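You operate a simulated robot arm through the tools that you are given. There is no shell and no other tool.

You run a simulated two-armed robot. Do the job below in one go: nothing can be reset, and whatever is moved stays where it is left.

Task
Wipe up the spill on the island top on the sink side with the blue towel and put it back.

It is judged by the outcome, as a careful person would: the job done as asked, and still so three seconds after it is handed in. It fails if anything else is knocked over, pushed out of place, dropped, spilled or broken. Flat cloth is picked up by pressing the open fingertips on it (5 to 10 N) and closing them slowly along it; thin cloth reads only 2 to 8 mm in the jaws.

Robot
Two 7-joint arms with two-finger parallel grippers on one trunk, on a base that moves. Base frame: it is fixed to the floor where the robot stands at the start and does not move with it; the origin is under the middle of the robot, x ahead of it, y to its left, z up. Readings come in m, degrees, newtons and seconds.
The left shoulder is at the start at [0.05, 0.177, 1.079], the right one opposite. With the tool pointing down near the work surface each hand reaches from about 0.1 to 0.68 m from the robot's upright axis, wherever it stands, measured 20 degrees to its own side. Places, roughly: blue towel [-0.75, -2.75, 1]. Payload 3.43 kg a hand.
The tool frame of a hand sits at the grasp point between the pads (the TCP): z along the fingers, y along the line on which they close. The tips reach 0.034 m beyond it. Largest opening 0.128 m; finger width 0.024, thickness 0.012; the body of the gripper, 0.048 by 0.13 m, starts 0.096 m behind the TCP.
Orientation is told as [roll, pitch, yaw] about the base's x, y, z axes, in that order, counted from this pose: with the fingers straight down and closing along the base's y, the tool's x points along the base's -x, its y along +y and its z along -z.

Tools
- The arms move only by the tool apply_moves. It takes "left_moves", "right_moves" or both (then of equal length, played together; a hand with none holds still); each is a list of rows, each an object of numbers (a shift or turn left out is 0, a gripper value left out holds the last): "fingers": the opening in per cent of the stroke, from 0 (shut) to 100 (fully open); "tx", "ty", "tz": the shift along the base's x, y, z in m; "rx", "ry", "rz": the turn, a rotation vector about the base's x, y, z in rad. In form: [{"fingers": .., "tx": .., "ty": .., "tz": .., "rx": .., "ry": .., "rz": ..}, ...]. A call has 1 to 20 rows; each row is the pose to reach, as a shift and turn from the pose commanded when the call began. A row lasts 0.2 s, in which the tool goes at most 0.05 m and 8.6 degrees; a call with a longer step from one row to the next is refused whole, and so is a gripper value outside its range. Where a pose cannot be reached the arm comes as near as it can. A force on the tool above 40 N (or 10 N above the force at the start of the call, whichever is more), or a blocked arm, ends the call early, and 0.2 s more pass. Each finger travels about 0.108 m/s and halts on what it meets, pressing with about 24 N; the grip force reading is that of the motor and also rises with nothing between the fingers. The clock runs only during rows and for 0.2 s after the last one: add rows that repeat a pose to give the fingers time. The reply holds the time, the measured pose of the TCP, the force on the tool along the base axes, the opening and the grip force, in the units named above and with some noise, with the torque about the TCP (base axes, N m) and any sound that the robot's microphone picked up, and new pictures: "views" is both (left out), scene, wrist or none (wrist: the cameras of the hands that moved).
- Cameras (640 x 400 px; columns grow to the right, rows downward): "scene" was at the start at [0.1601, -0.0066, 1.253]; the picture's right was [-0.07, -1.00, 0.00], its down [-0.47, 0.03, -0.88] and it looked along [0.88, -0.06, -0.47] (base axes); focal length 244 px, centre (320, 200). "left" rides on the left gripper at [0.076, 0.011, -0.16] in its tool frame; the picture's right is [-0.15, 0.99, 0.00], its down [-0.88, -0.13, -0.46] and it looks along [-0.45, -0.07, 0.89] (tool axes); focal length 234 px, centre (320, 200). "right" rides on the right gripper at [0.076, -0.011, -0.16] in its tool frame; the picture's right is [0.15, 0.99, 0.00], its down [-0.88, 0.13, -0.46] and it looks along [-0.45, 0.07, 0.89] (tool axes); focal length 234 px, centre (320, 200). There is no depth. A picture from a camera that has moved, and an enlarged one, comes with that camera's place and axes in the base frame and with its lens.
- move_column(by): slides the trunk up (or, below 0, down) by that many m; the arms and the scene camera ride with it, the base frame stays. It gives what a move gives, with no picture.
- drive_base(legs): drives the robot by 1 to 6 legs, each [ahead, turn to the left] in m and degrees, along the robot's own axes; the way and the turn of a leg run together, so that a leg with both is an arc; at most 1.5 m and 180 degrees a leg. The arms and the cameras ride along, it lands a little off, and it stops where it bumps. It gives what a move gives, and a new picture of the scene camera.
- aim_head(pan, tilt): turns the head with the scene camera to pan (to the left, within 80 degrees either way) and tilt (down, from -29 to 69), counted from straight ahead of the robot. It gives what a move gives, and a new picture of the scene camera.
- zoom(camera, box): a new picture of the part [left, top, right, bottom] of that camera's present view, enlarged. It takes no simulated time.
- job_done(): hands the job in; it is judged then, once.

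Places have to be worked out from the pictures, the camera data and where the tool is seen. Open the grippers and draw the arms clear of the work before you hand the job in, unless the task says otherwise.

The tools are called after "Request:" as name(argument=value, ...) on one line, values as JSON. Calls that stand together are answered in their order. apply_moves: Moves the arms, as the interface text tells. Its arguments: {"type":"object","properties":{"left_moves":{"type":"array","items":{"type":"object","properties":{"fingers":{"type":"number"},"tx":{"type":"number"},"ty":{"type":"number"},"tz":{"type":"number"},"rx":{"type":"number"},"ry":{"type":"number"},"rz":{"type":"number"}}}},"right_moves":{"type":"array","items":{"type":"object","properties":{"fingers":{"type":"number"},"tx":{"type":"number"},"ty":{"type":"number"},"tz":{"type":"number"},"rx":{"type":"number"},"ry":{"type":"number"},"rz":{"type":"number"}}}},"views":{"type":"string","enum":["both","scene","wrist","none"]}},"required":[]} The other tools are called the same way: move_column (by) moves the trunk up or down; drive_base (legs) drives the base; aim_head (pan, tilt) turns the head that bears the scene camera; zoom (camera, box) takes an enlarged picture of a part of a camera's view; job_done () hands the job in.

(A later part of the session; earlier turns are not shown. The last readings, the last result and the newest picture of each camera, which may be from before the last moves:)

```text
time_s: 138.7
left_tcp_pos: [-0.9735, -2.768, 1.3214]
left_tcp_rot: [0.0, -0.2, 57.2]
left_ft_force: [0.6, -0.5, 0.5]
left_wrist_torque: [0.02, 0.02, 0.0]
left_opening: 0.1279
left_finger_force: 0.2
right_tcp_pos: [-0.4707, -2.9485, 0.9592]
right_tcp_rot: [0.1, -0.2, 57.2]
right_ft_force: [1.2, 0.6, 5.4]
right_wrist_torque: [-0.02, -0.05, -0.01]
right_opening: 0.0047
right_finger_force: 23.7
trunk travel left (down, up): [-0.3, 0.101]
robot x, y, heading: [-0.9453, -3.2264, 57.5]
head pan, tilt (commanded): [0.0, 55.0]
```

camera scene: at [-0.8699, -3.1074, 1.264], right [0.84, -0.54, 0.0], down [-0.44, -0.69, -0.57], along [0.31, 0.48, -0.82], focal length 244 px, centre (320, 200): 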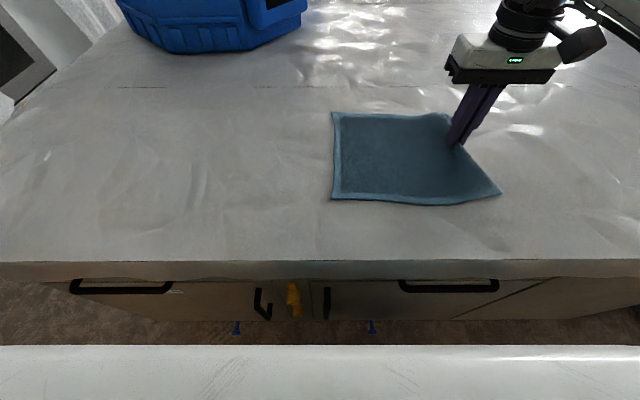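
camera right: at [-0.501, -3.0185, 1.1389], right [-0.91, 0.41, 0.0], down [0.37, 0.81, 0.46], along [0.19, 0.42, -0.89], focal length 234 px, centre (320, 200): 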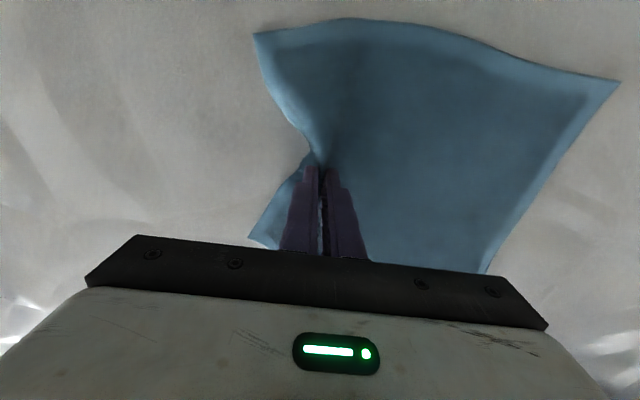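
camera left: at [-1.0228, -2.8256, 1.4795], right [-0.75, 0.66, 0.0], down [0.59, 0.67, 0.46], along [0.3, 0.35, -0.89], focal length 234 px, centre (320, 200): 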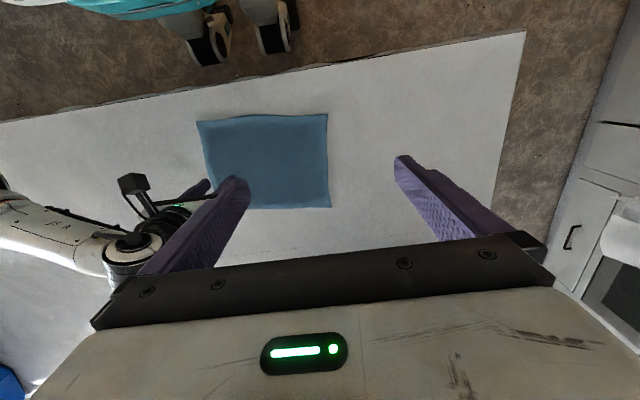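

Pressing with about 5 N. I now wipe with forward-and-back strokes of ±6 cm, stepping to the right across the spill.

Request:
apply_moves(right_moves=[{"tx": 0.0163, "ty": 0.0252, "tz": -0.001, "fingers": 0}, {"tx": 0.0325, "ty": 0.0504, "tz": -0.001}, {"tx": 0.0163, "ty": 0.0252, "tz": -0.001}, {"tx": 0, "ty": 0, "tz": -0.001}, {"tx": -0.0163, "ty": -0.0252, "tz": -0.001}, {"tx": -0.0325, "ty": -0.0504, "tz": -0.001}, {"tx": 0.0005, "ty": -0.036, "tz": -0.001}, {"tx": 0.0168, "ty": -0.0108, "tz": -0.001}, {"tx": 0.0331, "ty": 0.0144, "tz": -0.001}, {"tx": 0.0493, "ty": 0.0396, "tz": -0.001}, {"tx": 0.0499, "ty": 0.0035, "tz": -0.001}, {"tx": 0.0336, "ty": -0.0217, "tz": -0.001}, {"tx": 0.0173, "ty": -0.0469, "tz": -0.001}, {"tx": 0.0011, "ty": -0.0721, "tz": -0.001}, {"tx": 0.0341, "ty": -0.0577, "tz": -0.001}, {"tx": 0.0504, "ty": -0.0325, "tz": -0.001}, {"tx": 0.0667, "ty": -0.0073, "tz": -0.001}, {"tx": 0.0829, "ty": 0.0179, "tz": -0.001}, {"tx": 0.0667, "ty": -0.0073, "tz": -0.001}, {"tx": 0.0504, "ty": -0.0325, "tz": -0.001}], views="both")

```text
time_s: 142.8
left_tcp_pos: [-0.9748, -2.7677, 1.32]
left_tcp_rot: [-0.1, -0.2, 57.3]
left_ft_force: [-0.8, 0.0, -0.3]
left_wrist_torque: [0.04, 0.0, -0.02]
left_opening: 0.128
left_finger_force: 0.1
right_tcp_pos: [-0.4203, -2.9808, 0.9593]
right_tcp_rot: [0.0, -0.4, 57.1]
right_ft_force: [4.6, 5.9, 22.4]
right_wrist_torque: [0.06, -0.16, 0.05]
right_opening: 0.0048
right_finger_force: 24.4
trunk travel left (down, up): [-0.3, 0.101]
robot x, y, heading: [-0.9469, -3.2266, 57.0]
head pan, tilt (commanded): [0.0, 55.0]
camera scene: at [-0.8709, -3.1078, 1.2642], right [0.84, -0.54, 0.0], down [-0.44, -0.69, -0.57], along [0.31, 0.48, -0.82], focal length 244 px, centre (320, 200)
camera right: at [-0.4523, -3.0522, 1.1163], right [-0.91, 0.41, 0.0], down [0.37, 0.81, 0.46], along [0.19, 0.42, -0.89], focal length 234 px, centre (320, 200)
```

scene: 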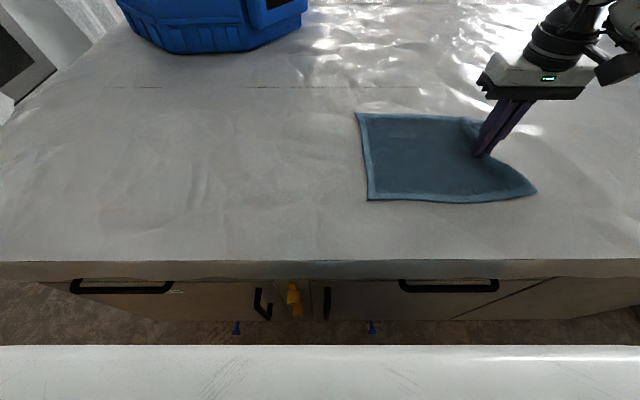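
right: 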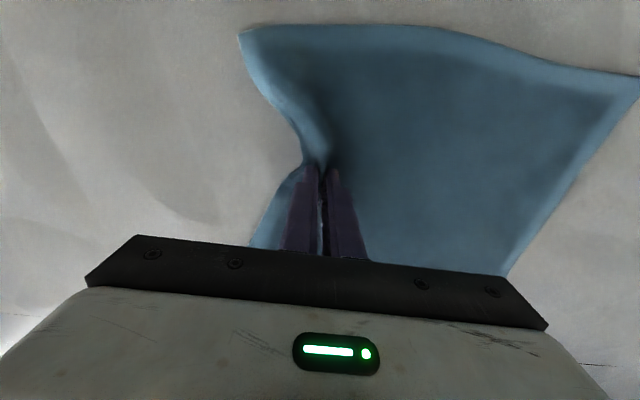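

The force crept up to 22 N, so I ease off; I lift, go back to the spill's left part, and make more strokes there, moving to the right again.

Request:
apply_moves(right_moves=[{"tz": 0.015, "fingers": 0}, {"tx": -0.0294, "ty": 0.019, "tz": 0.03}, {"tx": -0.0588, "ty": 0.0379, "tz": 0.03}, {"tx": -0.0883, "ty": 0.0569, "tz": 0.03}, {"tx": -0.0883, "ty": 0.0569, "tz": 0.015}, {"tx": -0.0883, "ty": 0.0569, "tz": 0.006}, {"tx": -0.0883, "ty": 0.0569, "tz": 0.003}, {"tx": -0.072, "ty": 0.0821, "tz": 0.003}, {"tx": -0.0585, "ty": 0.1031, "tz": 0.003}, {"tx": -0.072, "ty": 0.0821, "tz": 0.003}, {"tx": -0.0883, "ty": 0.0569, "tz": 0.003}, {"tx": -0.1046, "ty": 0.0317, "tz": 0.003}, {"tx": -0.1181, "ty": 0.0107, "tz": 0.003}, {"tx": -0.0878, "ty": 0.0208, "tz": 0.003}, {"tx": -0.0715, "ty": 0.046, "tz": 0.003}, {"tx": -0.0552, "ty": 0.0712, "tz": 0.003}, {"tx": -0.0417, "ty": 0.0922, "tz": 0.003}, {"tx": -0.0383, "ty": 0.0604, "tz": 0.003}, {"tx": -0.0546, "ty": 0.0352, "tz": 0.003}, {"tx": -0.0709, "ty": 0.01, "tz": 0.003}], views="both")

```text
time_s: 147.1
left_tcp_pos: [-0.974, -2.7695, 1.32]
left_tcp_rot: [-0.2, -0.2, 57.2]
left_ft_force: [-0.1, 0.6, 0.9]
left_wrist_torque: [-0.03, 0.01, 0.03]
left_opening: 0.1281
left_finger_force: 0.1
right_tcp_pos: [-0.4928, -2.9707, 0.9617]
right_tcp_rot: [0.0, -0.2, 57.1]
right_ft_force: [3.3, 3.7, 21.5]
right_wrist_torque: [0.04, -0.26, 0.07]
right_opening: 0.0046
right_finger_force: 23.6
trunk travel left (down, up): [-0.3, 0.101]
robot x, y, heading: [-0.9423, -3.224, 57.2]
head pan, tilt (commanded): [0.0, 55.0]
camera scene: at [-0.8709, -3.1083, 1.2643], right [0.84, -0.54, 0.0], down [-0.44, -0.69, -0.57], along [0.31, 0.48, -0.82], focal length 244 px, centre (320, 200)
camera right: at [-0.5256, -3.0415, 1.1191], right [-0.91, 0.41, 0.0], down [0.37, 0.81, 0.46], along [0.19, 0.42, -0.89], focal length 234 px, centre (320, 200)
```

scene: 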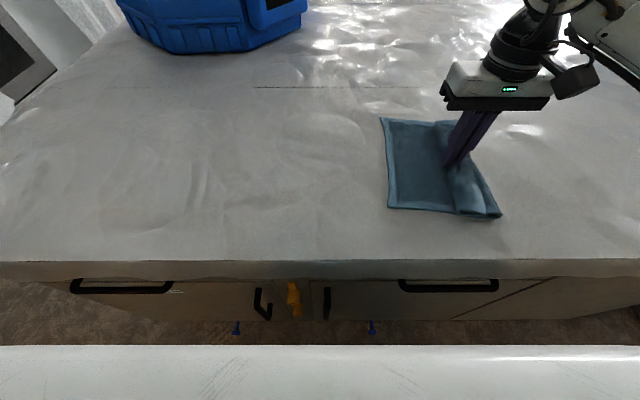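
right: 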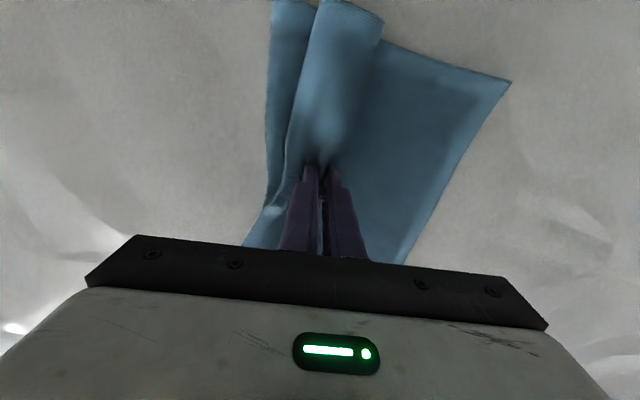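

The cloth has folded over under the fingers. I lift slightly and pull to the right to straighten it, then look.

Request:
apply_moves(right_moves=[{"tz": 0.02, "fingers": 0}, {"tz": 0.04}, {"tx": 0.025, "ty": -0.016, "tz": 0.05}, {"tx": 0.05, "ty": -0.032, "tz": 0.05}, {"tx": 0.075, "ty": -0.048, "tz": 0.045}, {"tx": 0.1, "ty": -0.064, "tz": 0.04}, {"tx": 0.12, "ty": -0.077, "tz": 0.03}, {"tx": 0.13, "ty": -0.084, "tz": 0.02}, {"tx": 0.13, "ty": -0.084, "tz": 0.02}], views="both")

```text
time_s: 149.1
left_tcp_pos: [-0.9725, -2.7683, 1.3198]
left_tcp_rot: [0.0, -0.1, 57.3]
left_ft_force: [0.6, -0.5, 0.0]
left_wrist_torque: [0.01, 0.01, -0.02]
left_opening: 0.1279
left_finger_force: 0.0
right_tcp_pos: [-0.3607, -3.0515, 0.9808]
right_tcp_rot: [0.0, -0.1, 57.2]
right_ft_force: [0.0, 1.1, 0.1]
right_wrist_torque: [0.0, 0.01, -0.03]
right_opening: 0.0047
right_finger_force: 24.6
trunk travel left (down, up): [-0.3, 0.101]
robot x, y, heading: [-0.9456, -3.2315, 57.2]
head pan, tilt (commanded): [0.0, 55.0]
camera scene: at [-0.8697, -3.1075, 1.264], right [0.84, -0.54, 0.0], down [-0.44, -0.69, -0.57], along [0.31, 0.48, -0.82], focal length 244 px, centre (320, 200)
camera right: at [-0.3909, -3.123, 1.1394], right [-0.91, 0.41, 0.0], down [0.37, 0.81, 0.46], along [0.19, 0.42, -0.89], focal length 234 px, centre (320, 200)
```

scene: 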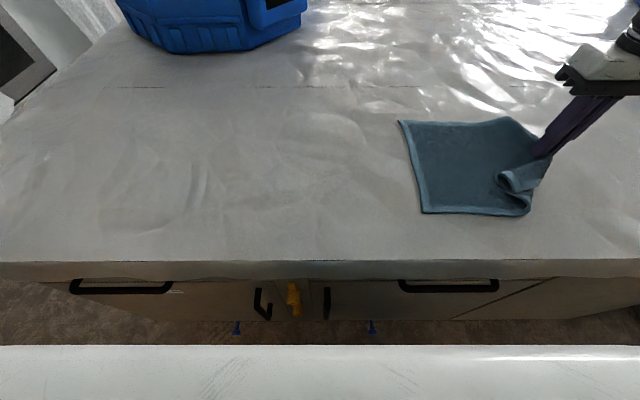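
right: 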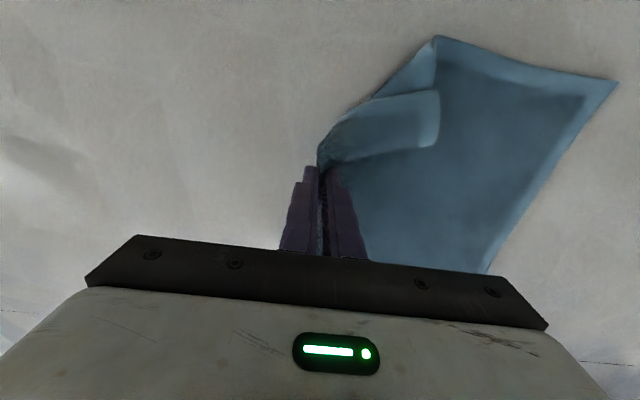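

The towel is straight again except for a curled near corner; the spill place is under its left part. I lift the pinched edge so the corner drops free, then lay it down again to the right.

Request:
apply_moves(right_moves=[{"tz": 0.03, "fingers": 0}, {"tx": -0.008, "ty": 0.005, "tz": 0.06}, {"tx": -0.017, "ty": 0.011, "tz": 0.09}, {"tx": -0.025, "ty": 0.016, "tz": 0.12}, {"tx": -0.025, "ty": 0.016, "tz": 0.12}, {"tx": -0.025, "ty": 0.016, "tz": 0.12}, {"tx": -0.025, "ty": 0.016, "tz": 0.12}, {"tx": -0.017, "ty": 0.011, "tz": 0.09}, {"tx": -0.005, "ty": 0.003, "tz": 0.06}, {"tx": 0.01, "ty": -0.006, "tz": 0.035}, {"tx": 0.017, "ty": -0.011, "tz": 0.015}, {"tx": 0.025, "ty": -0.016, "tz": 0.0}, {"tx": 0.025, "ty": -0.016, "tz": 0.0}], views="both")

```text
time_s: 151.8
left_tcp_pos: [-0.9733, -2.7672, 1.3195]
left_tcp_rot: [-0.1, -0.1, 57.2]
left_ft_force: [-0.4, 0.5, 0.9]
left_wrist_torque: [0.02, 0.01, 0.01]
left_opening: 0.1278
left_finger_force: 0.0
right_tcp_pos: [-0.3351, -3.0702, 0.9782]
right_tcp_rot: [0.0, -0.2, 57.1]
right_ft_force: [0.4, -0.3, 0.4]
right_wrist_torque: [-0.01, 0.0, 0.01]
right_opening: 0.0045
right_finger_force: 24.4
trunk travel left (down, up): [-0.3, 0.101]
robot x, y, heading: [-0.9478, -3.2248, 57.3]
head pan, tilt (commanded): [0.0, 55.0]
camera scene: at [-0.8698, -3.1075, 1.264], right [0.84, -0.54, 0.0], down [-0.44, -0.69, -0.57], along [0.31, 0.48, -0.82], focal length 244 px, centre (320, 200)
camera right: at [-0.3663, -3.141, 1.1366], right [-0.91, 0.41, 0.0], down [0.37, 0.81, 0.46], along [0.19, 0.42, -0.89], focal length 234 px, centre (320, 200)
```

scene: 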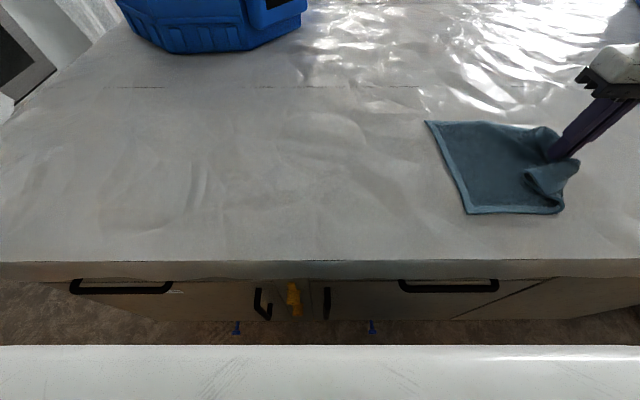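
right: 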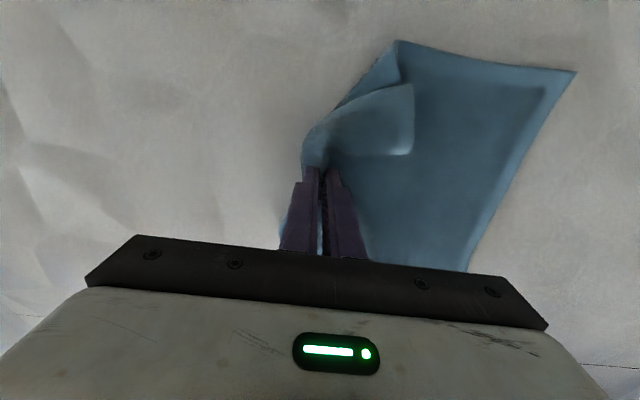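

The near corner is still curled; I'll fix it later. I lay the edge on the surface, open the fingers and raise the right hand.

Request:
apply_moves(right_moves=[{"tz": -0.01, "fingers": 0}, {"tz": -0.017}, {"tz": -0.017, "fingers": 8}, {"tz": -0.016, "fingers": 16}, {"tz": -0.014, "fingers": 24}, {"tz": -0.01, "fingers": 32}, {"tz": 0.0, "fingers": 39}, {"tz": 0.03, "fingers": 39}, {"tz": 0.07}, {"tz": 0.11}, {"tz": 0.15}, {"tz": 0.15}], views="both")

```text
time_s: 154.4
left_tcp_pos: [-0.9719, -2.7687, 1.3198]
left_tcp_rot: [0.0, -0.1, 57.2]
left_ft_force: [0.0, 0.2, 0.2]
left_wrist_torque: [0.03, 0.01, -0.02]
left_opening: 0.1283
left_finger_force: 0.1
right_tcp_pos: [-0.3359, -3.0711, 1.1296]
right_tcp_rot: [0.1, -0.1, 57.2]
right_ft_force: [0.6, 1.1, -0.2]
right_wrist_torque: [-0.04, -0.01, -0.01]
right_opening: 0.0499
right_finger_force: 0.0
trunk travel left (down, up): [-0.3, 0.101]
robot x, y, heading: [-0.9481, -3.2283, 57.2]
head pan, tilt (commanded): [0.0, 55.0]
camera scene: at [-0.8692, -3.1075, 1.2639], right [0.84, -0.54, 0.0], down [-0.44, -0.69, -0.57], along [0.31, 0.48, -0.82], focal length 244 px, centre (320, 200)
camera right: at [-0.3668, -3.1416, 1.2882], right [-0.91, 0.41, 0.0], down [0.37, 0.81, 0.46], along [0.19, 0.42, -0.89], focal length 234 px, centre (320, 200)
```

scene: 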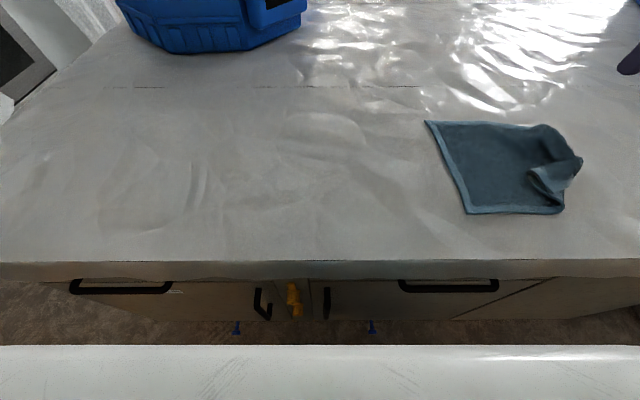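
right: 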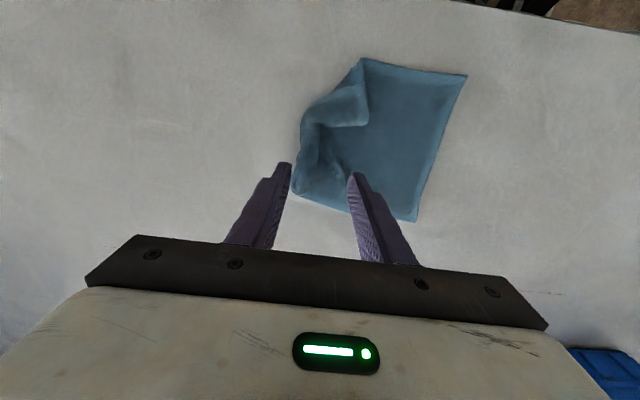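

Released. I zoom in on the towel to see how its right part is folded.

Request:
zoom(camera="scene", box=[400, 95, 620, 232])

Request:
zoom(camera="right", box=[260, 30, 500, 180])

```text
2.91 times, centred on (510, 164) of scene
camera zoom: at [-0.8692, -3.1075, 1.2639], right [0.84, -0.54, 0.0], down [-0.44, -0.69, -0.57], along [0.31, 0.48, -0.82], focal length 710 px, centre (-233, 306)
```

zoom: 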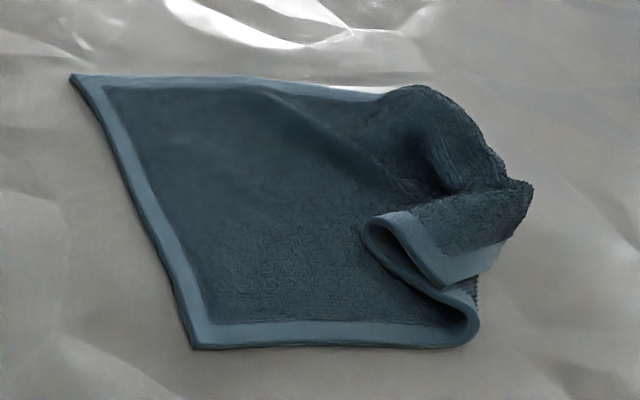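

```text
2.67 times, centred on (380, 105) of right
camera zoom: at [-0.3668, -3.1416, 1.2882], right [-0.91, 0.41, 0.0], down [0.37, 0.81, 0.46], along [0.19, 0.42, -0.89], focal length 624 px, centre (160, 453)
```

zoom: 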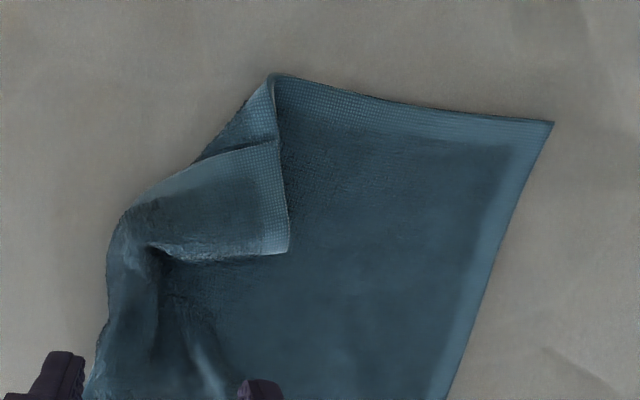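

The near right corner is flipped over as a small flap (tip near (-0.405,-3.064)). I move the right hand over the flap with a small opening to take it and unfold it.

Request:
apply_moves(right_moves=[{"tx": -0.028, "ty": -0.014, "tz": -0.03, "fingers": 30}, {"tx": -0.055, "ty": -0.028, "tz": -0.06, "fingers": 20}, {"tx": -0.055, "ty": -0.028, "tz": -0.1, "fingers": 18}, {"tx": -0.055, "ty": -0.028, "tz": -0.12}, {"tx": -0.055, "ty": -0.028, "tz": -0.13}, {"tx": -0.055, "ty": -0.028, "tz": -0.136}, {"tx": -0.055, "ty": -0.028, "tz": -0.136}], views="both")

Request:
zoom(camera="right", box=[220, 60, 460, 210])

```text
time_s: 156.1
left_tcp_pos: [-0.9724, -2.7697, 1.3199]
left_tcp_rot: [0.0, -0.1, 57.1]
left_ft_force: [0.3, 0.4, -0.1]
left_wrist_torque: [-0.02, -0.02, -0.01]
left_opening: 0.128
left_finger_force: 0.0
right_tcp_pos: [-0.3922, -3.0986, 0.9938]
right_tcp_rot: [0.0, 0.0, 57.2]
right_ft_force: [-0.6, 0.4, -1.2]
right_wrist_torque: [0.0, -0.02, 0.01]
right_opening: 0.0228
right_finger_force: 0.1
trunk travel left (down, up): [-0.3, 0.101]
robot x, y, heading: [-0.9462, -3.231, 57.1]
head pan, tilt (commanded): [0.0, 55.0]
camera scene: at [-0.8697, -3.1075, 1.264], right [0.84, -0.54, 0.0], down [-0.44, -0.69, -0.57], along [0.31, 0.48, -0.82], focal length 244 px, centre (320, 200)
camera right: at [-0.4233, -3.1688, 1.1525], right [-0.91, 0.41, 0.0], down [0.37, 0.81, 0.46], along [0.19, 0.42, -0.89], focal length 234 px, centre (320, 200)
```

scene: 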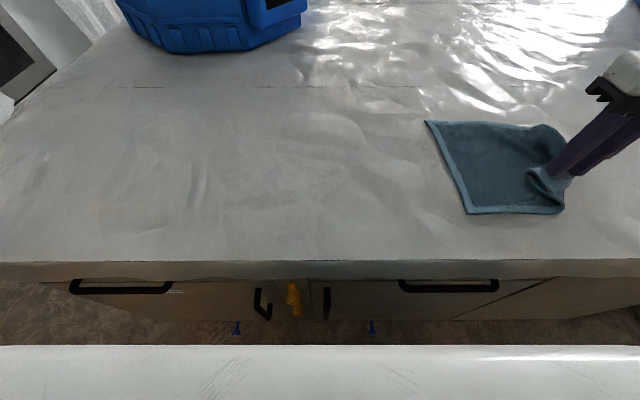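
right: 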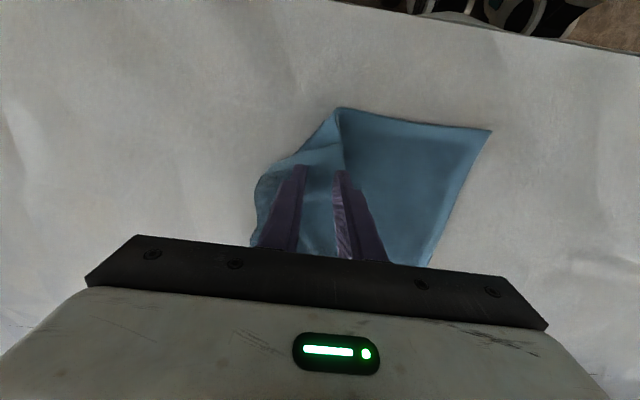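

```text
2.67 times, centred on (340, 135) of right
camera zoom: at [-0.4233, -3.1688, 1.1525], right [-0.91, 0.41, 0.0], down [0.37, 0.81, 0.46], along [0.19, 0.42, -0.89], focal length 624 px, centre (267, 373)
```

zoom: 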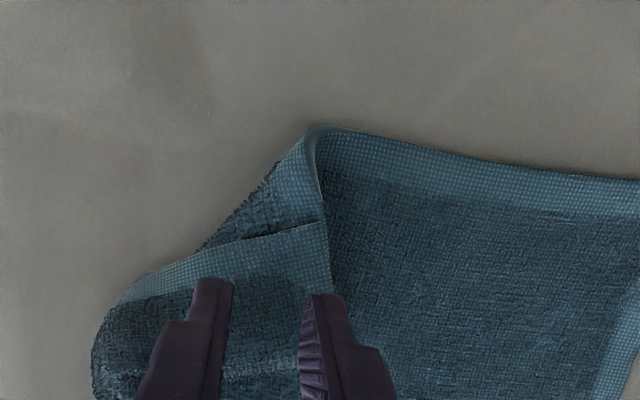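

The near side is in a Z-fold with the corner on top at about (-0.345,-3.118). I shift to that top layer and lower until contact.

Request:
apply_moves(right_moves=[{"tx": 0.022, "ty": -0.008, "tz": 0.0}, {"tx": 0.022, "ty": -0.008, "tz": -0.005}, {"tx": 0.022, "ty": -0.008, "tz": -0.009}, {"tx": 0.022, "ty": -0.008, "tz": -0.013}, {"tx": 0.022, "ty": -0.008, "tz": -0.016}, {"tx": 0.022, "ty": -0.008, "tz": -0.016}], views="none")

```text
time_s: 157.4
left_tcp_pos: [-0.9726, -2.7679, 1.32]
left_tcp_rot: [0.0, -0.2, 57.2]
left_ft_force: [-0.8, -0.1, -0.2]
left_wrist_torque: [-0.02, 0.03, 0.04]
left_opening: 0.1279
left_finger_force: 0.1
right_tcp_pos: [-0.3692, -3.1065, 0.9783]
right_tcp_rot: [0.0, -0.1, 57.3]
right_ft_force: [0.3, -0.3, 1.2]
right_wrist_torque: [0.01, -0.01, 0.02]
right_opening: 0.0231
right_finger_force: 0.1
trunk travel left (down, up): [-0.3, 0.101]
robot x, y, heading: [-0.9466, -3.2278, 57.3]
head pan, tilt (commanded): [0.0, 55.0]
```

Light touch at z=0.978; I go a little lower.

Request:
apply_moves(right_moves=[{"tz": -0.003}, {"tz": -0.006}, {"tz": -0.006}], views="none")

```text
time_s: 158.2
left_tcp_pos: [-0.973, -2.7679, 1.3192]
left_tcp_rot: [0.0, -0.1, 57.2]
left_ft_force: [-0.7, 0.1, 0.0]
left_wrist_torque: [0.01, -0.01, -0.02]
left_opening: 0.1283
left_finger_force: 0.0
right_tcp_pos: [-0.3689, -3.1056, 0.971]
right_tcp_rot: [0.0, -0.2, 57.3]
right_ft_force: [-0.9, -0.4, 1.2]
right_wrist_torque: [0.04, 0.03, 0.02]
right_opening: 0.023
right_finger_force: 0.0
trunk travel left (down, up): [-0.3, 0.101]
robot x, y, heading: [-0.946, -3.2217, 57.4]
head pan, tilt (commanded): [0.0, 55.0]
```

Request:
apply_moves(right_moves=[{"tz": -0.003}, {"tz": -0.005}, {"tz": -0.005}], views="none")

```text
time_s: 159.1
left_tcp_pos: [-0.9739, -2.7683, 1.3199]
left_tcp_rot: [-0.1, -0.2, 57.2]
left_ft_force: [-0.5, -0.3, -0.7]
left_wrist_torque: [-0.01, -0.04, -0.01]
left_opening: 0.1279
left_finger_force: 0.1
right_tcp_pos: [-0.3703, -3.1064, 0.9662]
right_tcp_rot: [0.0, 0.0, 57.2]
right_ft_force: [0.6, 0.7, 0.7]
right_wrist_torque: [0.01, 0.01, 0.01]
right_opening: 0.0226
right_finger_force: 0.1
trunk travel left (down, up): [-0.3, 0.101]
robot x, y, heading: [-0.9458, -3.2251, 57.3]
head pan, tilt (commanded): [0.0, 55.0]
```

Still soft; I lower 3 mm more (states: z=0.966, ~1 N).

Request:
apply_moves(right_moves=[{"tz": -0.002}, {"tz": -0.004}, {"tz": -0.004}], views="wrist")

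```text
time_s: 159.8
left_tcp_pos: [-0.9738, -2.7677, 1.3199]
left_tcp_rot: [-0.1, -0.3, 57.1]
left_ft_force: [-0.3, 0.1, 1.4]
left_wrist_torque: [0.02, 0.02, 0.01]
left_opening: 0.1281
left_finger_force: 0.1
right_tcp_pos: [-0.3693, -3.1069, 0.9628]
right_tcp_rot: [-0.1, -0.1, 57.2]
right_ft_force: [0.4, -1.4, 6.0]
right_wrist_torque: [0.04, 0.03, 0.03]
right_opening: 0.0227
right_finger_force: 0.1
trunk travel left (down, up): [-0.3, 0.101]
robot x, y, heading: [-0.9455, -3.2224, 57.1]
head pan, tilt (commanded): [0.0, 55.0]
camera right: at [-0.4012, -3.1763, 1.1218], right [-0.91, 0.41, 0.0], down [0.37, 0.81, 0.46], along [0.19, 0.42, -0.89], focal length 234 px, centre (320, 200)
```

right: 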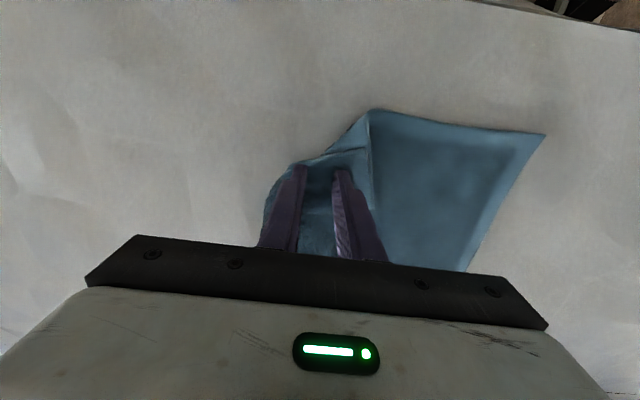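

Now 6 N. I close the fingers slowly on the top layer.

Request:
apply_moves(right_moves=[{"fingers": 16}, {"fingers": 14}, {"fingers": 12}, {"fingers": 10}, {"fingers": 8}, {"fingers": 6}, {"fingers": 4}, {"fingers": 2}, {"fingers": 0}, {"fingers": 0}, {"fingers": 0}], views="wrist")

```text
time_s: 162.2
left_tcp_pos: [-0.973, -2.7667, 1.3195]
left_tcp_rot: [-0.1, -0.3, 57.2]
left_ft_force: [0.4, -0.3, -0.4]
left_wrist_torque: [0.0, 0.02, -0.01]
left_opening: 0.1279
left_finger_force: 0.2
right_tcp_pos: [-0.3698, -3.1069, 0.9629]
right_tcp_rot: [-0.1, 0.0, 57.2]
right_ft_force: [0.6, 0.7, 6.2]
right_wrist_torque: [0.03, 0.04, 0.02]
right_opening: 0.0036
right_finger_force: 24.5
trunk travel left (down, up): [-0.3, 0.101]
robot x, y, heading: [-0.9444, -3.2298, 57.0]
head pan, tilt (commanded): [0.0, 55.0]
camera right: at [-0.4013, -3.1762, 1.1216], right [-0.91, 0.41, 0.0], down [0.37, 0.81, 0.46], along [0.19, 0.42, -0.89], focal length 234 px, centre (320, 200)
```

right: 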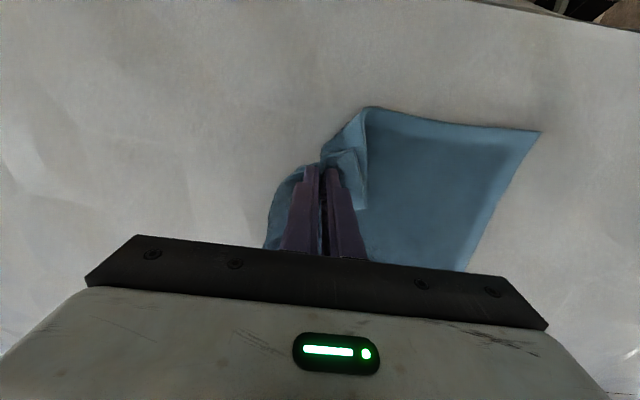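

The top layer is gripped (3.6 mm). I lift it and pull toward the right and nearer to open out the Z-fold, then lower it.

Request:
apply_moves(right_moves=[{"tz": 0.025, "fingers": 0}, {"tz": 0.05}, {"tx": 0.012, "ty": -0.02, "tz": 0.055}, {"tx": 0.024, "ty": -0.04, "tz": 0.055}, {"tx": 0.036, "ty": -0.06, "tz": 0.05}, {"tx": 0.047, "ty": -0.08, "tz": 0.04}, {"tx": 0.052, "ty": -0.086, "tz": 0.02}, {"tx": 0.052, "ty": -0.086, "tz": 0.005}, {"tx": 0.052, "ty": -0.086, "tz": 0.005}], views="both")

```text
time_s: 164.2
left_tcp_pos: [-0.9737, -2.7667, 1.3191]
left_tcp_rot: [0.0, -0.2, 57.1]
left_ft_force: [0.3, 0.5, -0.3]
left_wrist_torque: [-0.02, 0.0, 0.06]
left_opening: 0.1281
left_finger_force: 0.0
right_tcp_pos: [-0.317, -3.1911, 0.9687]
right_tcp_rot: [0.0, -0.1, 57.2]
right_ft_force: [-1.0, -0.4, 0.3]
right_wrist_torque: [-0.01, 0.04, -0.01]
right_opening: 0.0038
right_finger_force: 24.4
trunk travel left (down, up): [-0.3, 0.101]
robot x, y, heading: [-0.9422, -3.23, 57.3]
head pan, tilt (commanded): [0.0, 55.0]
camera scene: at [-0.8697, -3.1075, 1.264], right [0.84, -0.54, 0.0], down [-0.44, -0.69, -0.57], along [0.31, 0.48, -0.82], focal length 244 px, centre (320, 200)
camera right: at [-0.349, -3.262, 1.1269], right [-0.91, 0.41, 0.0], down [0.37, 0.81, 0.46], along [0.19, 0.42, -0.89], focal length 234 px, centre (320, 200)
```

scene: 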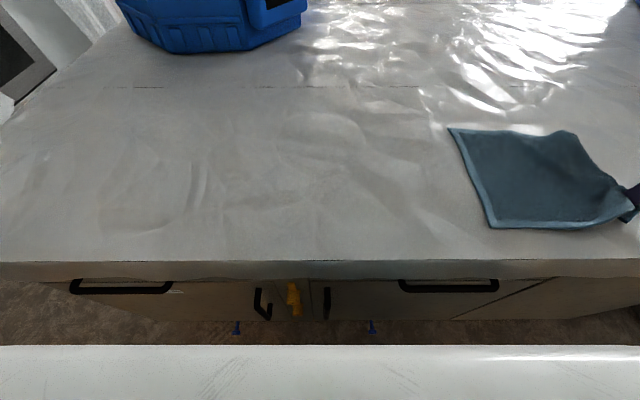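
right: 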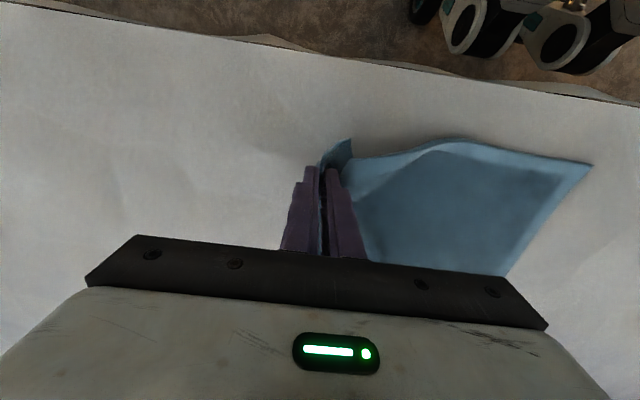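

The Z-fold is out; the towel lies nearly flat, just right of the spill spot. I lower to contact, release slowly and raise the hand.

Request:
apply_moves(right_moves=[{"tz": -0.006, "fingers": 0}, {"tz": -0.008, "fingers": 4}, {"tz": -0.008, "fingers": 8}, {"tz": -0.007, "fingers": 12}, {"tz": -0.004, "fingers": 18}, {"tz": 0.005, "fingers": 24}, {"tz": 0.03, "fingers": 24}, {"tz": 0.07}, {"tz": 0.11}, {"tz": 0.15}, {"tz": 0.15}], views="both")

Request:
zoom(camera="scene", box=[400, 95, 640, 245])

```text
time_s: 166.7
left_tcp_pos: [-0.9717, -2.768, 1.3205]
left_tcp_rot: [0.0, -0.3, 57.2]
left_ft_force: [0.9, 0.1, -0.5]
left_wrist_torque: [-0.05, 0.13, -0.01]
left_opening: 0.1278
left_finger_force: 0.0
right_tcp_pos: [-0.3197, -3.1928, 1.1116]
right_tcp_rot: [0.1, 1.0, 57.2]
right_ft_force: [0.3, -1.5, 8.6]
right_wrist_torque: [0.25, -0.12, -0.01]
right_opening: 0.0306
right_finger_force: 0.1
trunk travel left (down, up): [-0.3, 0.101]
robot x, y, heading: [-0.9435, -3.2272, 57.0]
head pan, tilt (commanded): [0.0, 55.0]
camera scene: at [-0.8688, -3.1081, 1.2642], right [0.84, -0.54, 0.0], down [-0.44, -0.69, -0.57], along [0.31, 0.48, -0.82], focal length 244 px, centre (320, 200)
camera right: at [-0.3487, -3.2614, 1.2716], right [-0.91, 0.41, 0.0], down [0.37, 0.82, 0.44], along [0.18, 0.4, -0.9], focal length 234 px, centre (320, 200)
```

scene: 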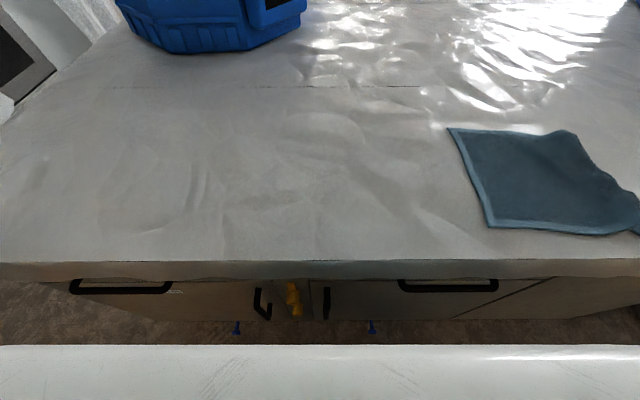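
right: 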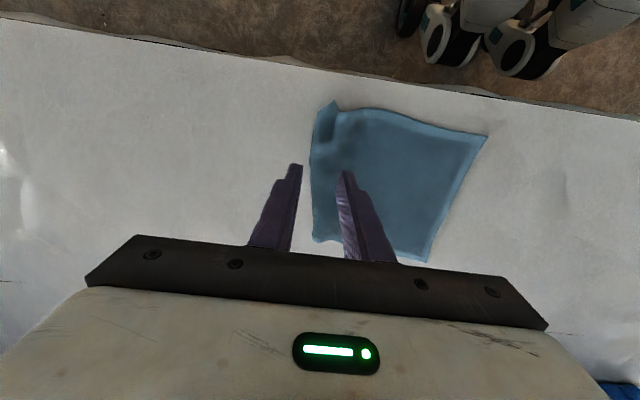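

```text
2.67 times, centred on (520, 170) of scene
camera zoom: at [-0.8688, -3.1081, 1.2642], right [0.84, -0.54, 0.0], down [-0.44, -0.69, -0.57], along [0.31, 0.48, -0.82], focal length 650 px, centre (-213, 280)
```

zoom: 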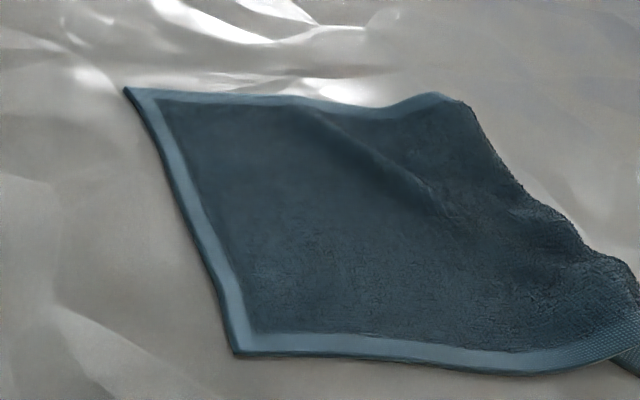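

The towel is flat except for slight ripples. The right hand reads an odd 8.6 N in the air; I hold a moment and read again.

Request:
apply_moves(right_moves=[{"tz": 0.0}, {"tz": 0.0}], views="none")

Request:
zoom(camera="right", box=[220, 60, 520, 247])

```text
time_s: 167.2
left_tcp_pos: [-0.9732, -2.7685, 1.3196]
left_tcp_rot: [0.0, -0.1, 57.2]
left_ft_force: [-0.4, 0.9, 0.2]
left_wrist_torque: [-0.02, 0.01, 0.01]
left_opening: 0.128
left_finger_force: 0.1
right_tcp_pos: [-0.3196, -3.1925, 1.117]
right_tcp_rot: [-0.1, -0.1, 57.2]
right_ft_force: [0.2, -0.4, -0.2]
right_wrist_torque: [0.04, -0.03, -0.02]
right_opening: 0.0306
right_finger_force: 0.0
trunk travel left (down, up): [-0.3, 0.101]
robot x, y, heading: [-0.9446, -3.2247, 57.4]
head pan, tilt (commanded): [0.0, 55.0]
```

```text
2.13 times, centred on (370, 154) of right
camera zoom: at [-0.3511, -3.2631, 1.2755], right [-0.91, 0.41, 0.0], down [0.37, 0.81, 0.46], along [0.19, 0.42, -0.89], focal length 500 px, centre (213, 299)
```

zoom: 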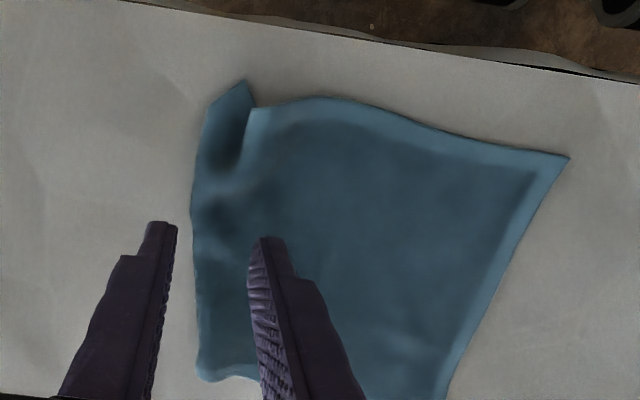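

The reading was only transient. The spill spot is uncovered, so I raise the hand, back off and lower the trunk to check it from the stand where I saw the puddle.

Request:
apply_moves(right_moves=[{"tz": 0.04}, {"tz": 0.08}, {"tz": 0.12}, {"tz": 0.15}], views="none")

Request:
drive_base(legs=[[-0.45, -0.5]])

Request:
move_column(by=-0.15)

Request:
aim_head(pan=-12, tilt=20)

Request:
zoom(camera="scene", box=[304, 166, 368, 206])

Request:
zoom(camera="scene", box=[260, 150, 420, 250])

```text
time_s: 168.2
left_tcp_pos: [-0.9729, -2.7674, 1.319]
left_tcp_rot: [-0.2, -0.1, 57.1]
left_ft_force: [-0.3, -0.2, -0.4]
left_wrist_torque: [-0.02, -0.02, -0.01]
left_opening: 0.1278
left_finger_force: 0.1
right_tcp_pos: [-0.356, -3.1662, 1.2217]
right_tcp_rot: [0.0, -0.3, 56.9]
right_ft_force: [0.5, 0.6, -0.1]
right_wrist_torque: [0.0, -0.01, 0.01]
right_opening: 0.0305
right_finger_force: 0.1
right hand out of reach, approached as far as the arm can: row 1, 2, 3, 4
trunk travel left (down, up): [-0.3, 0.101]
robot x, y, heading: [-0.9468, -3.23, 57.0]
head pan, tilt (commanded): [0.0, 55.0]
```

```text
time_s: 171.0
left_tcp_pos: [-1.2183, -3.1497, 1.3198]
left_tcp_rot: [0.0, -0.2, 57.0]
left_ft_force: [0.7, -0.5, -0.8]
left_wrist_torque: [0.02, 0.02, -0.05]
left_opening: 0.1278
left_finger_force: 0.1
right_tcp_pos: [-0.6012, -3.5494, 1.2228]
right_tcp_rot: [0.1, -0.3, 56.9]
right_ft_force: [-0.5, -0.3, -0.8]
right_wrist_torque: [-0.02, -0.02, -0.02]
right_opening: 0.0305
right_finger_force: 0.1
trunk travel left (down, up): [-0.3, 0.101]
robot x, y, heading: [-1.1914, -3.6105, 56.8]
head pan, tilt (commanded): [0.0, 55.0]
camera scene: at [-1.1153, -3.4886, 1.264], right [0.84, -0.54, 0.0], down [-0.44, -0.69, -0.57], along [0.31, 0.48, -0.82], focal length 244 px, centre (320, 200)
```

scene: 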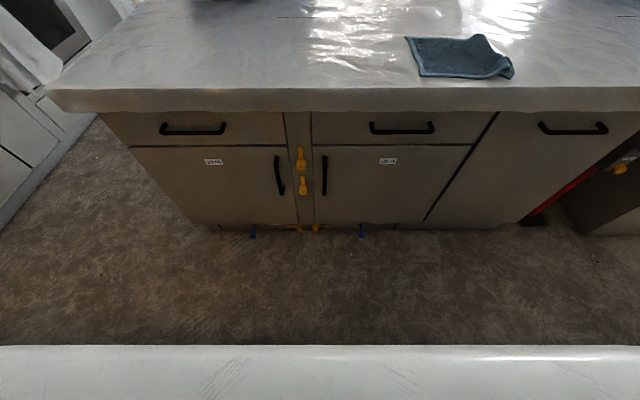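

```text
time_s: 172.7
left_tcp_pos: [-1.2175, -3.1494, 1.17]
left_tcp_rot: [0.0, -0.3, 57.1]
left_ft_force: [-0.3, -0.2, 1.0]
left_wrist_torque: [0.03, -0.02, -0.01]
left_opening: 0.1282
left_finger_force: 0.1
right_tcp_pos: [-0.6019, -3.5486, 1.0717]
right_tcp_rot: [-0.1, -0.2, 56.9]
right_ft_force: [-0.4, 0.1, -0.3]
right_wrist_torque: [-0.03, 0.0, -0.01]
right_opening: 0.0306
right_finger_force: 0.2
trunk travel left (down, up): [-0.15, 0.251]
robot x, y, heading: [-1.1904, -3.6074, 57.1]
head pan, tilt (commanded): [0.0, 55.0]
```

```text
time_s: 173.7
left_tcp_pos: [-1.2176, -3.1488, 1.17]
left_tcp_rot: [0.0, -0.2, 57.2]
left_ft_force: [0.0, -0.5, 0.1]
left_wrist_torque: [-0.01, 0.03, 0.0]
left_opening: 0.1278
left_finger_force: 0.2
right_tcp_pos: [-0.6021, -3.5474, 1.072]
right_tcp_rot: [0.1, -0.1, 56.9]
right_ft_force: [-0.2, 0.7, -0.4]
right_wrist_torque: [-0.03, 0.01, 0.01]
right_opening: 0.0307
right_finger_force: 0.2
trunk travel left (down, up): [-0.15, 0.251]
robot x, y, heading: [-1.1907, -3.6083, 57.1]
head pan, tilt (commanded): [-12.0, 20.0]
camera scene: at [-1.0885, -3.4828, 1.166], right [0.71, -0.71, 0.0], down [-0.24, -0.24, -0.94], along [0.66, 0.67, -0.34], focal length 244 px, centre (320, 200)
```

scene: 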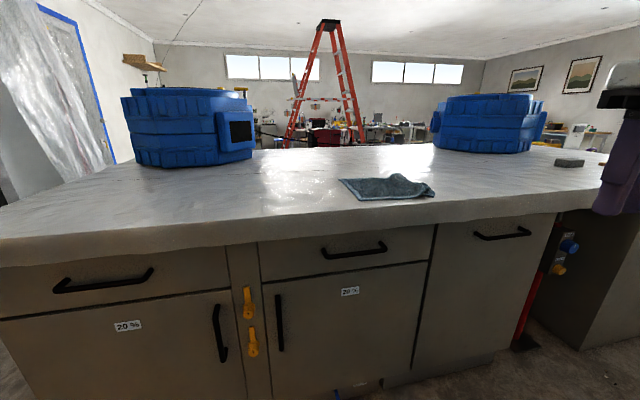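

```text
10.00 times, centred on (336, 186) of scene
camera zoom: at [-1.0885, -3.4828, 1.166], right [0.71, -0.71, 0.0], down [-0.24, -0.24, -0.94], along [0.66, 0.67, -0.34], focal length 2439 px, centre (160, 340)
```

zoom: 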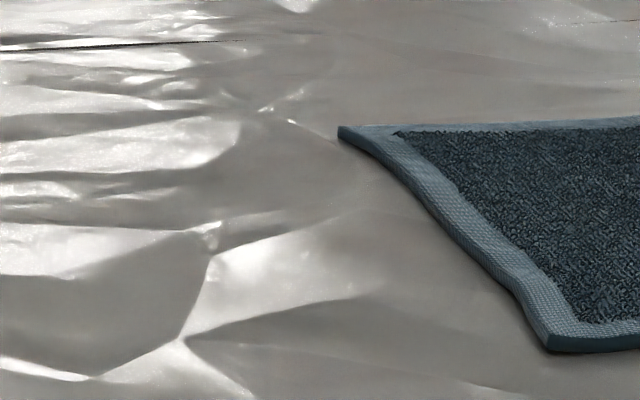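

```text
4.00 times, centred on (340, 200) of scene
camera zoom: at [-1.0885, -3.4828, 1.166], right [0.71, -0.71, 0.0], down [-0.24, -0.24, -0.94], along [0.66, 0.67, -0.34], focal length 976 px, centre (240, 200)
```

zoom: 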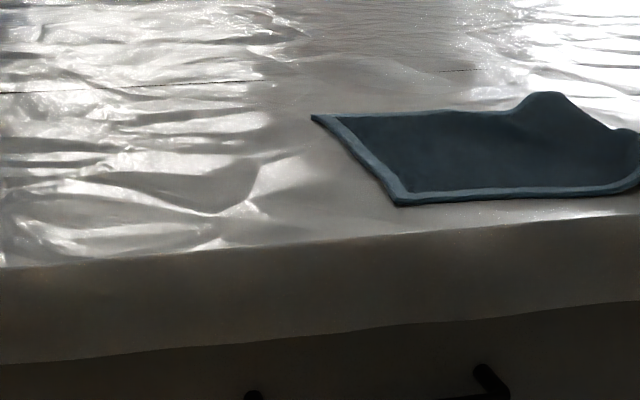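

From the same viewpoint the rimmed puddle is gone; only dry drape folds show there. Now I bring the towel back: raise the trunk, drive forward to the working stand and look at the towel.

Request:
move_column(by=0.15)

Request:
drive_base(legs=[[0.45, 0.3]])

Request:
aim_head(pan=-15, tilt=55)

```text
time_s: 175.5
left_tcp_pos: [-1.2176, -3.1486, 1.3195]
left_tcp_rot: [0.0, -0.2, 57.2]
left_ft_force: [-0.1, -0.4, 0.4]
left_wrist_torque: [-0.05, 0.01, -0.01]
left_opening: 0.1281
left_finger_force: 0.0
right_tcp_pos: [-0.5997, -3.5476, 1.2208]
right_tcp_rot: [0.0, -0.2, 56.8]
right_ft_force: [-0.3, 0.6, -0.4]
right_wrist_torque: [0.0, 0.02, 0.0]
right_opening: 0.0308
right_finger_force: 0.0
trunk travel left (down, up): [-0.3, 0.101]
robot x, y, heading: [-1.1931, -3.6083, 57.4]
head pan, tilt (commanded): [-12.0, 20.0]
```

```text
time_s: 178.2
left_tcp_pos: [-0.9762, -2.7634, 1.319]
left_tcp_rot: [0.0, -0.2, 57.5]
left_ft_force: [-0.5, 0.0, -0.2]
left_wrist_torque: [-0.01, 0.02, -0.05]
left_opening: 0.1282
left_finger_force: 0.2
right_tcp_pos: [-0.3566, -3.1596, 1.221]
right_tcp_rot: [0.0, -0.1, 57.4]
right_ft_force: [0.1, 0.3, -0.6]
right_wrist_torque: [-0.04, 0.04, -0.01]
right_opening: 0.0307
right_finger_force: 0.0
trunk travel left (down, up): [-0.3, 0.101]
robot x, y, heading: [-0.9449, -3.2262, 57.6]
head pan, tilt (commanded): [-12.0, 20.0]
camera scene: at [-0.8434, -3.0977, 1.316], right [0.71, -0.7, 0.0], down [-0.24, -0.24, -0.94], along [0.66, 0.67, -0.34], focal length 244 px, centre (320, 200)
```

scene: 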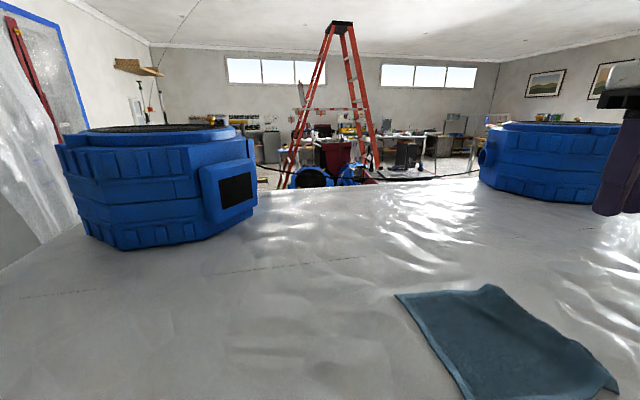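

```text
time_s: 179.2
left_tcp_pos: [-0.9754, -2.7643, 1.3186]
left_tcp_rot: [0.0, -0.2, 57.6]
left_ft_force: [-0.6, -0.3, 0.4]
left_wrist_torque: [-0.01, -0.02, -0.02]
left_opening: 0.1276
left_finger_force: 0.2
right_tcp_pos: [-0.3551, -3.1585, 1.2223]
right_tcp_rot: [0.1, -0.2, 57.4]
right_ft_force: [0.1, -0.4, -0.4]
right_wrist_torque: [-0.03, 0.0, 0.02]
right_opening: 0.0306
right_finger_force: 0.0
trunk travel left (down, up): [-0.3, 0.101]
robot x, y, heading: [-0.9469, -3.2178, 57.6]
head pan, tilt (commanded): [-15.0, 55.0]
camera scene: at [-0.8557, -3.1158, 1.264], right [0.68, -0.74, 0.0], down [-0.6, -0.55, -0.57], along [0.42, 0.39, -0.82], focal length 244 px, centre (320, 200)
```

scene: 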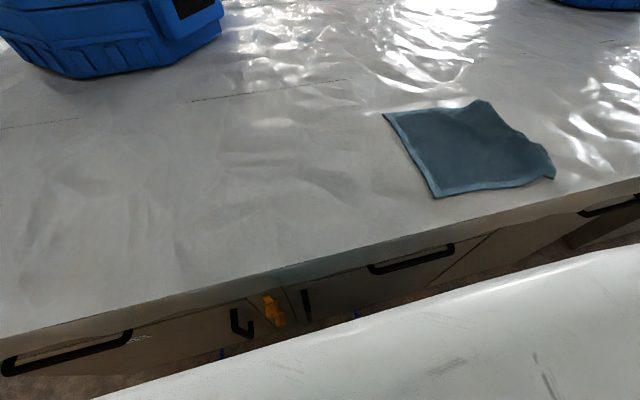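

The towel's left edge is now from (-0.545,-3.095) to (-0.406,-2.901). I bring the right hand, 39% open, above a point 5.5 cm inside that left edge, at about (-0.431,-3.030).

Request:
apply_moves(right_moves=[{"tx": -0.0127, "ty": 0.0214, "tz": -0.033, "fingers": 39}, {"tx": -0.0253, "ty": 0.0428, "tz": -0.066}, {"tx": -0.038, "ty": 0.0643, "tz": -0.1}, {"tx": -0.0507, "ty": 0.0857, "tz": -0.133}, {"tx": -0.0633, "ty": 0.1071, "tz": -0.166}, {"tx": -0.076, "ty": 0.1285, "tz": -0.2}, {"tx": -0.076, "ty": 0.1285, "tz": -0.2}], views="both")

```text
time_s: 180.8
left_tcp_pos: [-0.9766, -2.7646, 1.3187]
left_tcp_rot: [0.0, -0.2, 57.6]
left_ft_force: [-0.2, -0.3, 0.0]
left_wrist_torque: [0.01, 0.01, 0.03]
left_opening: 0.1284
left_finger_force: 0.0
right_tcp_pos: [-0.4326, -3.031, 1.0208]
right_tcp_rot: [0.0, -0.4, 57.3]
right_ft_force: [0.2, -0.3, -0.3]
right_wrist_torque: [-0.01, 0.0, 0.02]
right_opening: 0.0499
right_finger_force: 0.1
trunk travel left (down, up): [-0.3, 0.101]
robot x, y, heading: [-0.9453, -3.222, 57.7]
head pan, tilt (commanded): [-15.0, 55.0]
camera scene: at [-0.8558, -3.1161, 1.264], right [0.68, -0.74, 0.0], down [-0.6, -0.55, -0.57], along [0.42, 0.39, -0.82], focal length 244 px, centre (320, 200)
camera right: at [-0.4648, -3.1024, 1.1783], right [-0.91, 0.41, 0.0], down [0.36, 0.81, 0.46], along [0.19, 0.42, -0.89], focal length 234 px, centre (320, 200)
```

scene: 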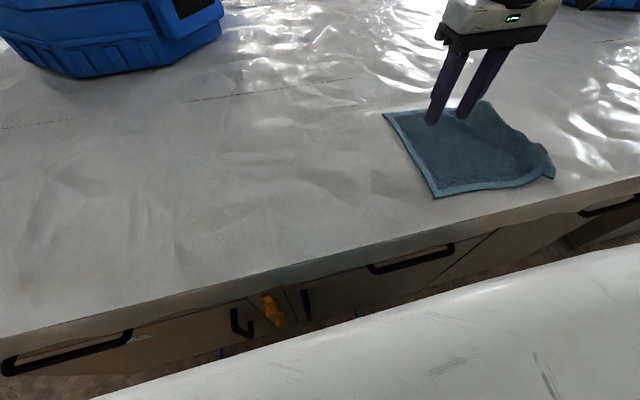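
right: 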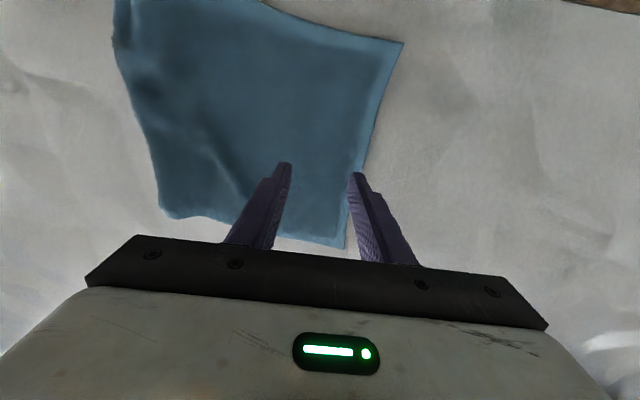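

The hand is right over the left strip of the towel. I lower toward contact.

Request:
apply_moves(right_moves=[{"tz": -0.025}, {"tz": -0.045}, {"tz": -0.055}, {"tz": -0.06}, {"tz": -0.063}, {"tz": -0.063}], views="none")

```text
time_s: 182.2
left_tcp_pos: [-0.9749, -2.7657, 1.3189]
left_tcp_rot: [0.0, -0.2, 57.6]
left_ft_force: [0.1, 0.3, 0.6]
left_wrist_torque: [0.01, -0.01, 0.01]
left_opening: 0.1282
left_finger_force: 0.0
right_tcp_pos: [-0.4313, -3.0312, 0.959]
right_tcp_rot: [0.0, -0.3, 57.5]
right_ft_force: [0.3, -0.8, 2.4]
right_wrist_torque: [-0.02, -0.01, -0.02]
right_opening: 0.05
right_finger_force: 0.0
trunk travel left (down, up): [-0.3, 0.101]
robot x, y, heading: [-0.9483, -3.225, 57.6]
head pan, tilt (commanded): [-15.0, 55.0]
```

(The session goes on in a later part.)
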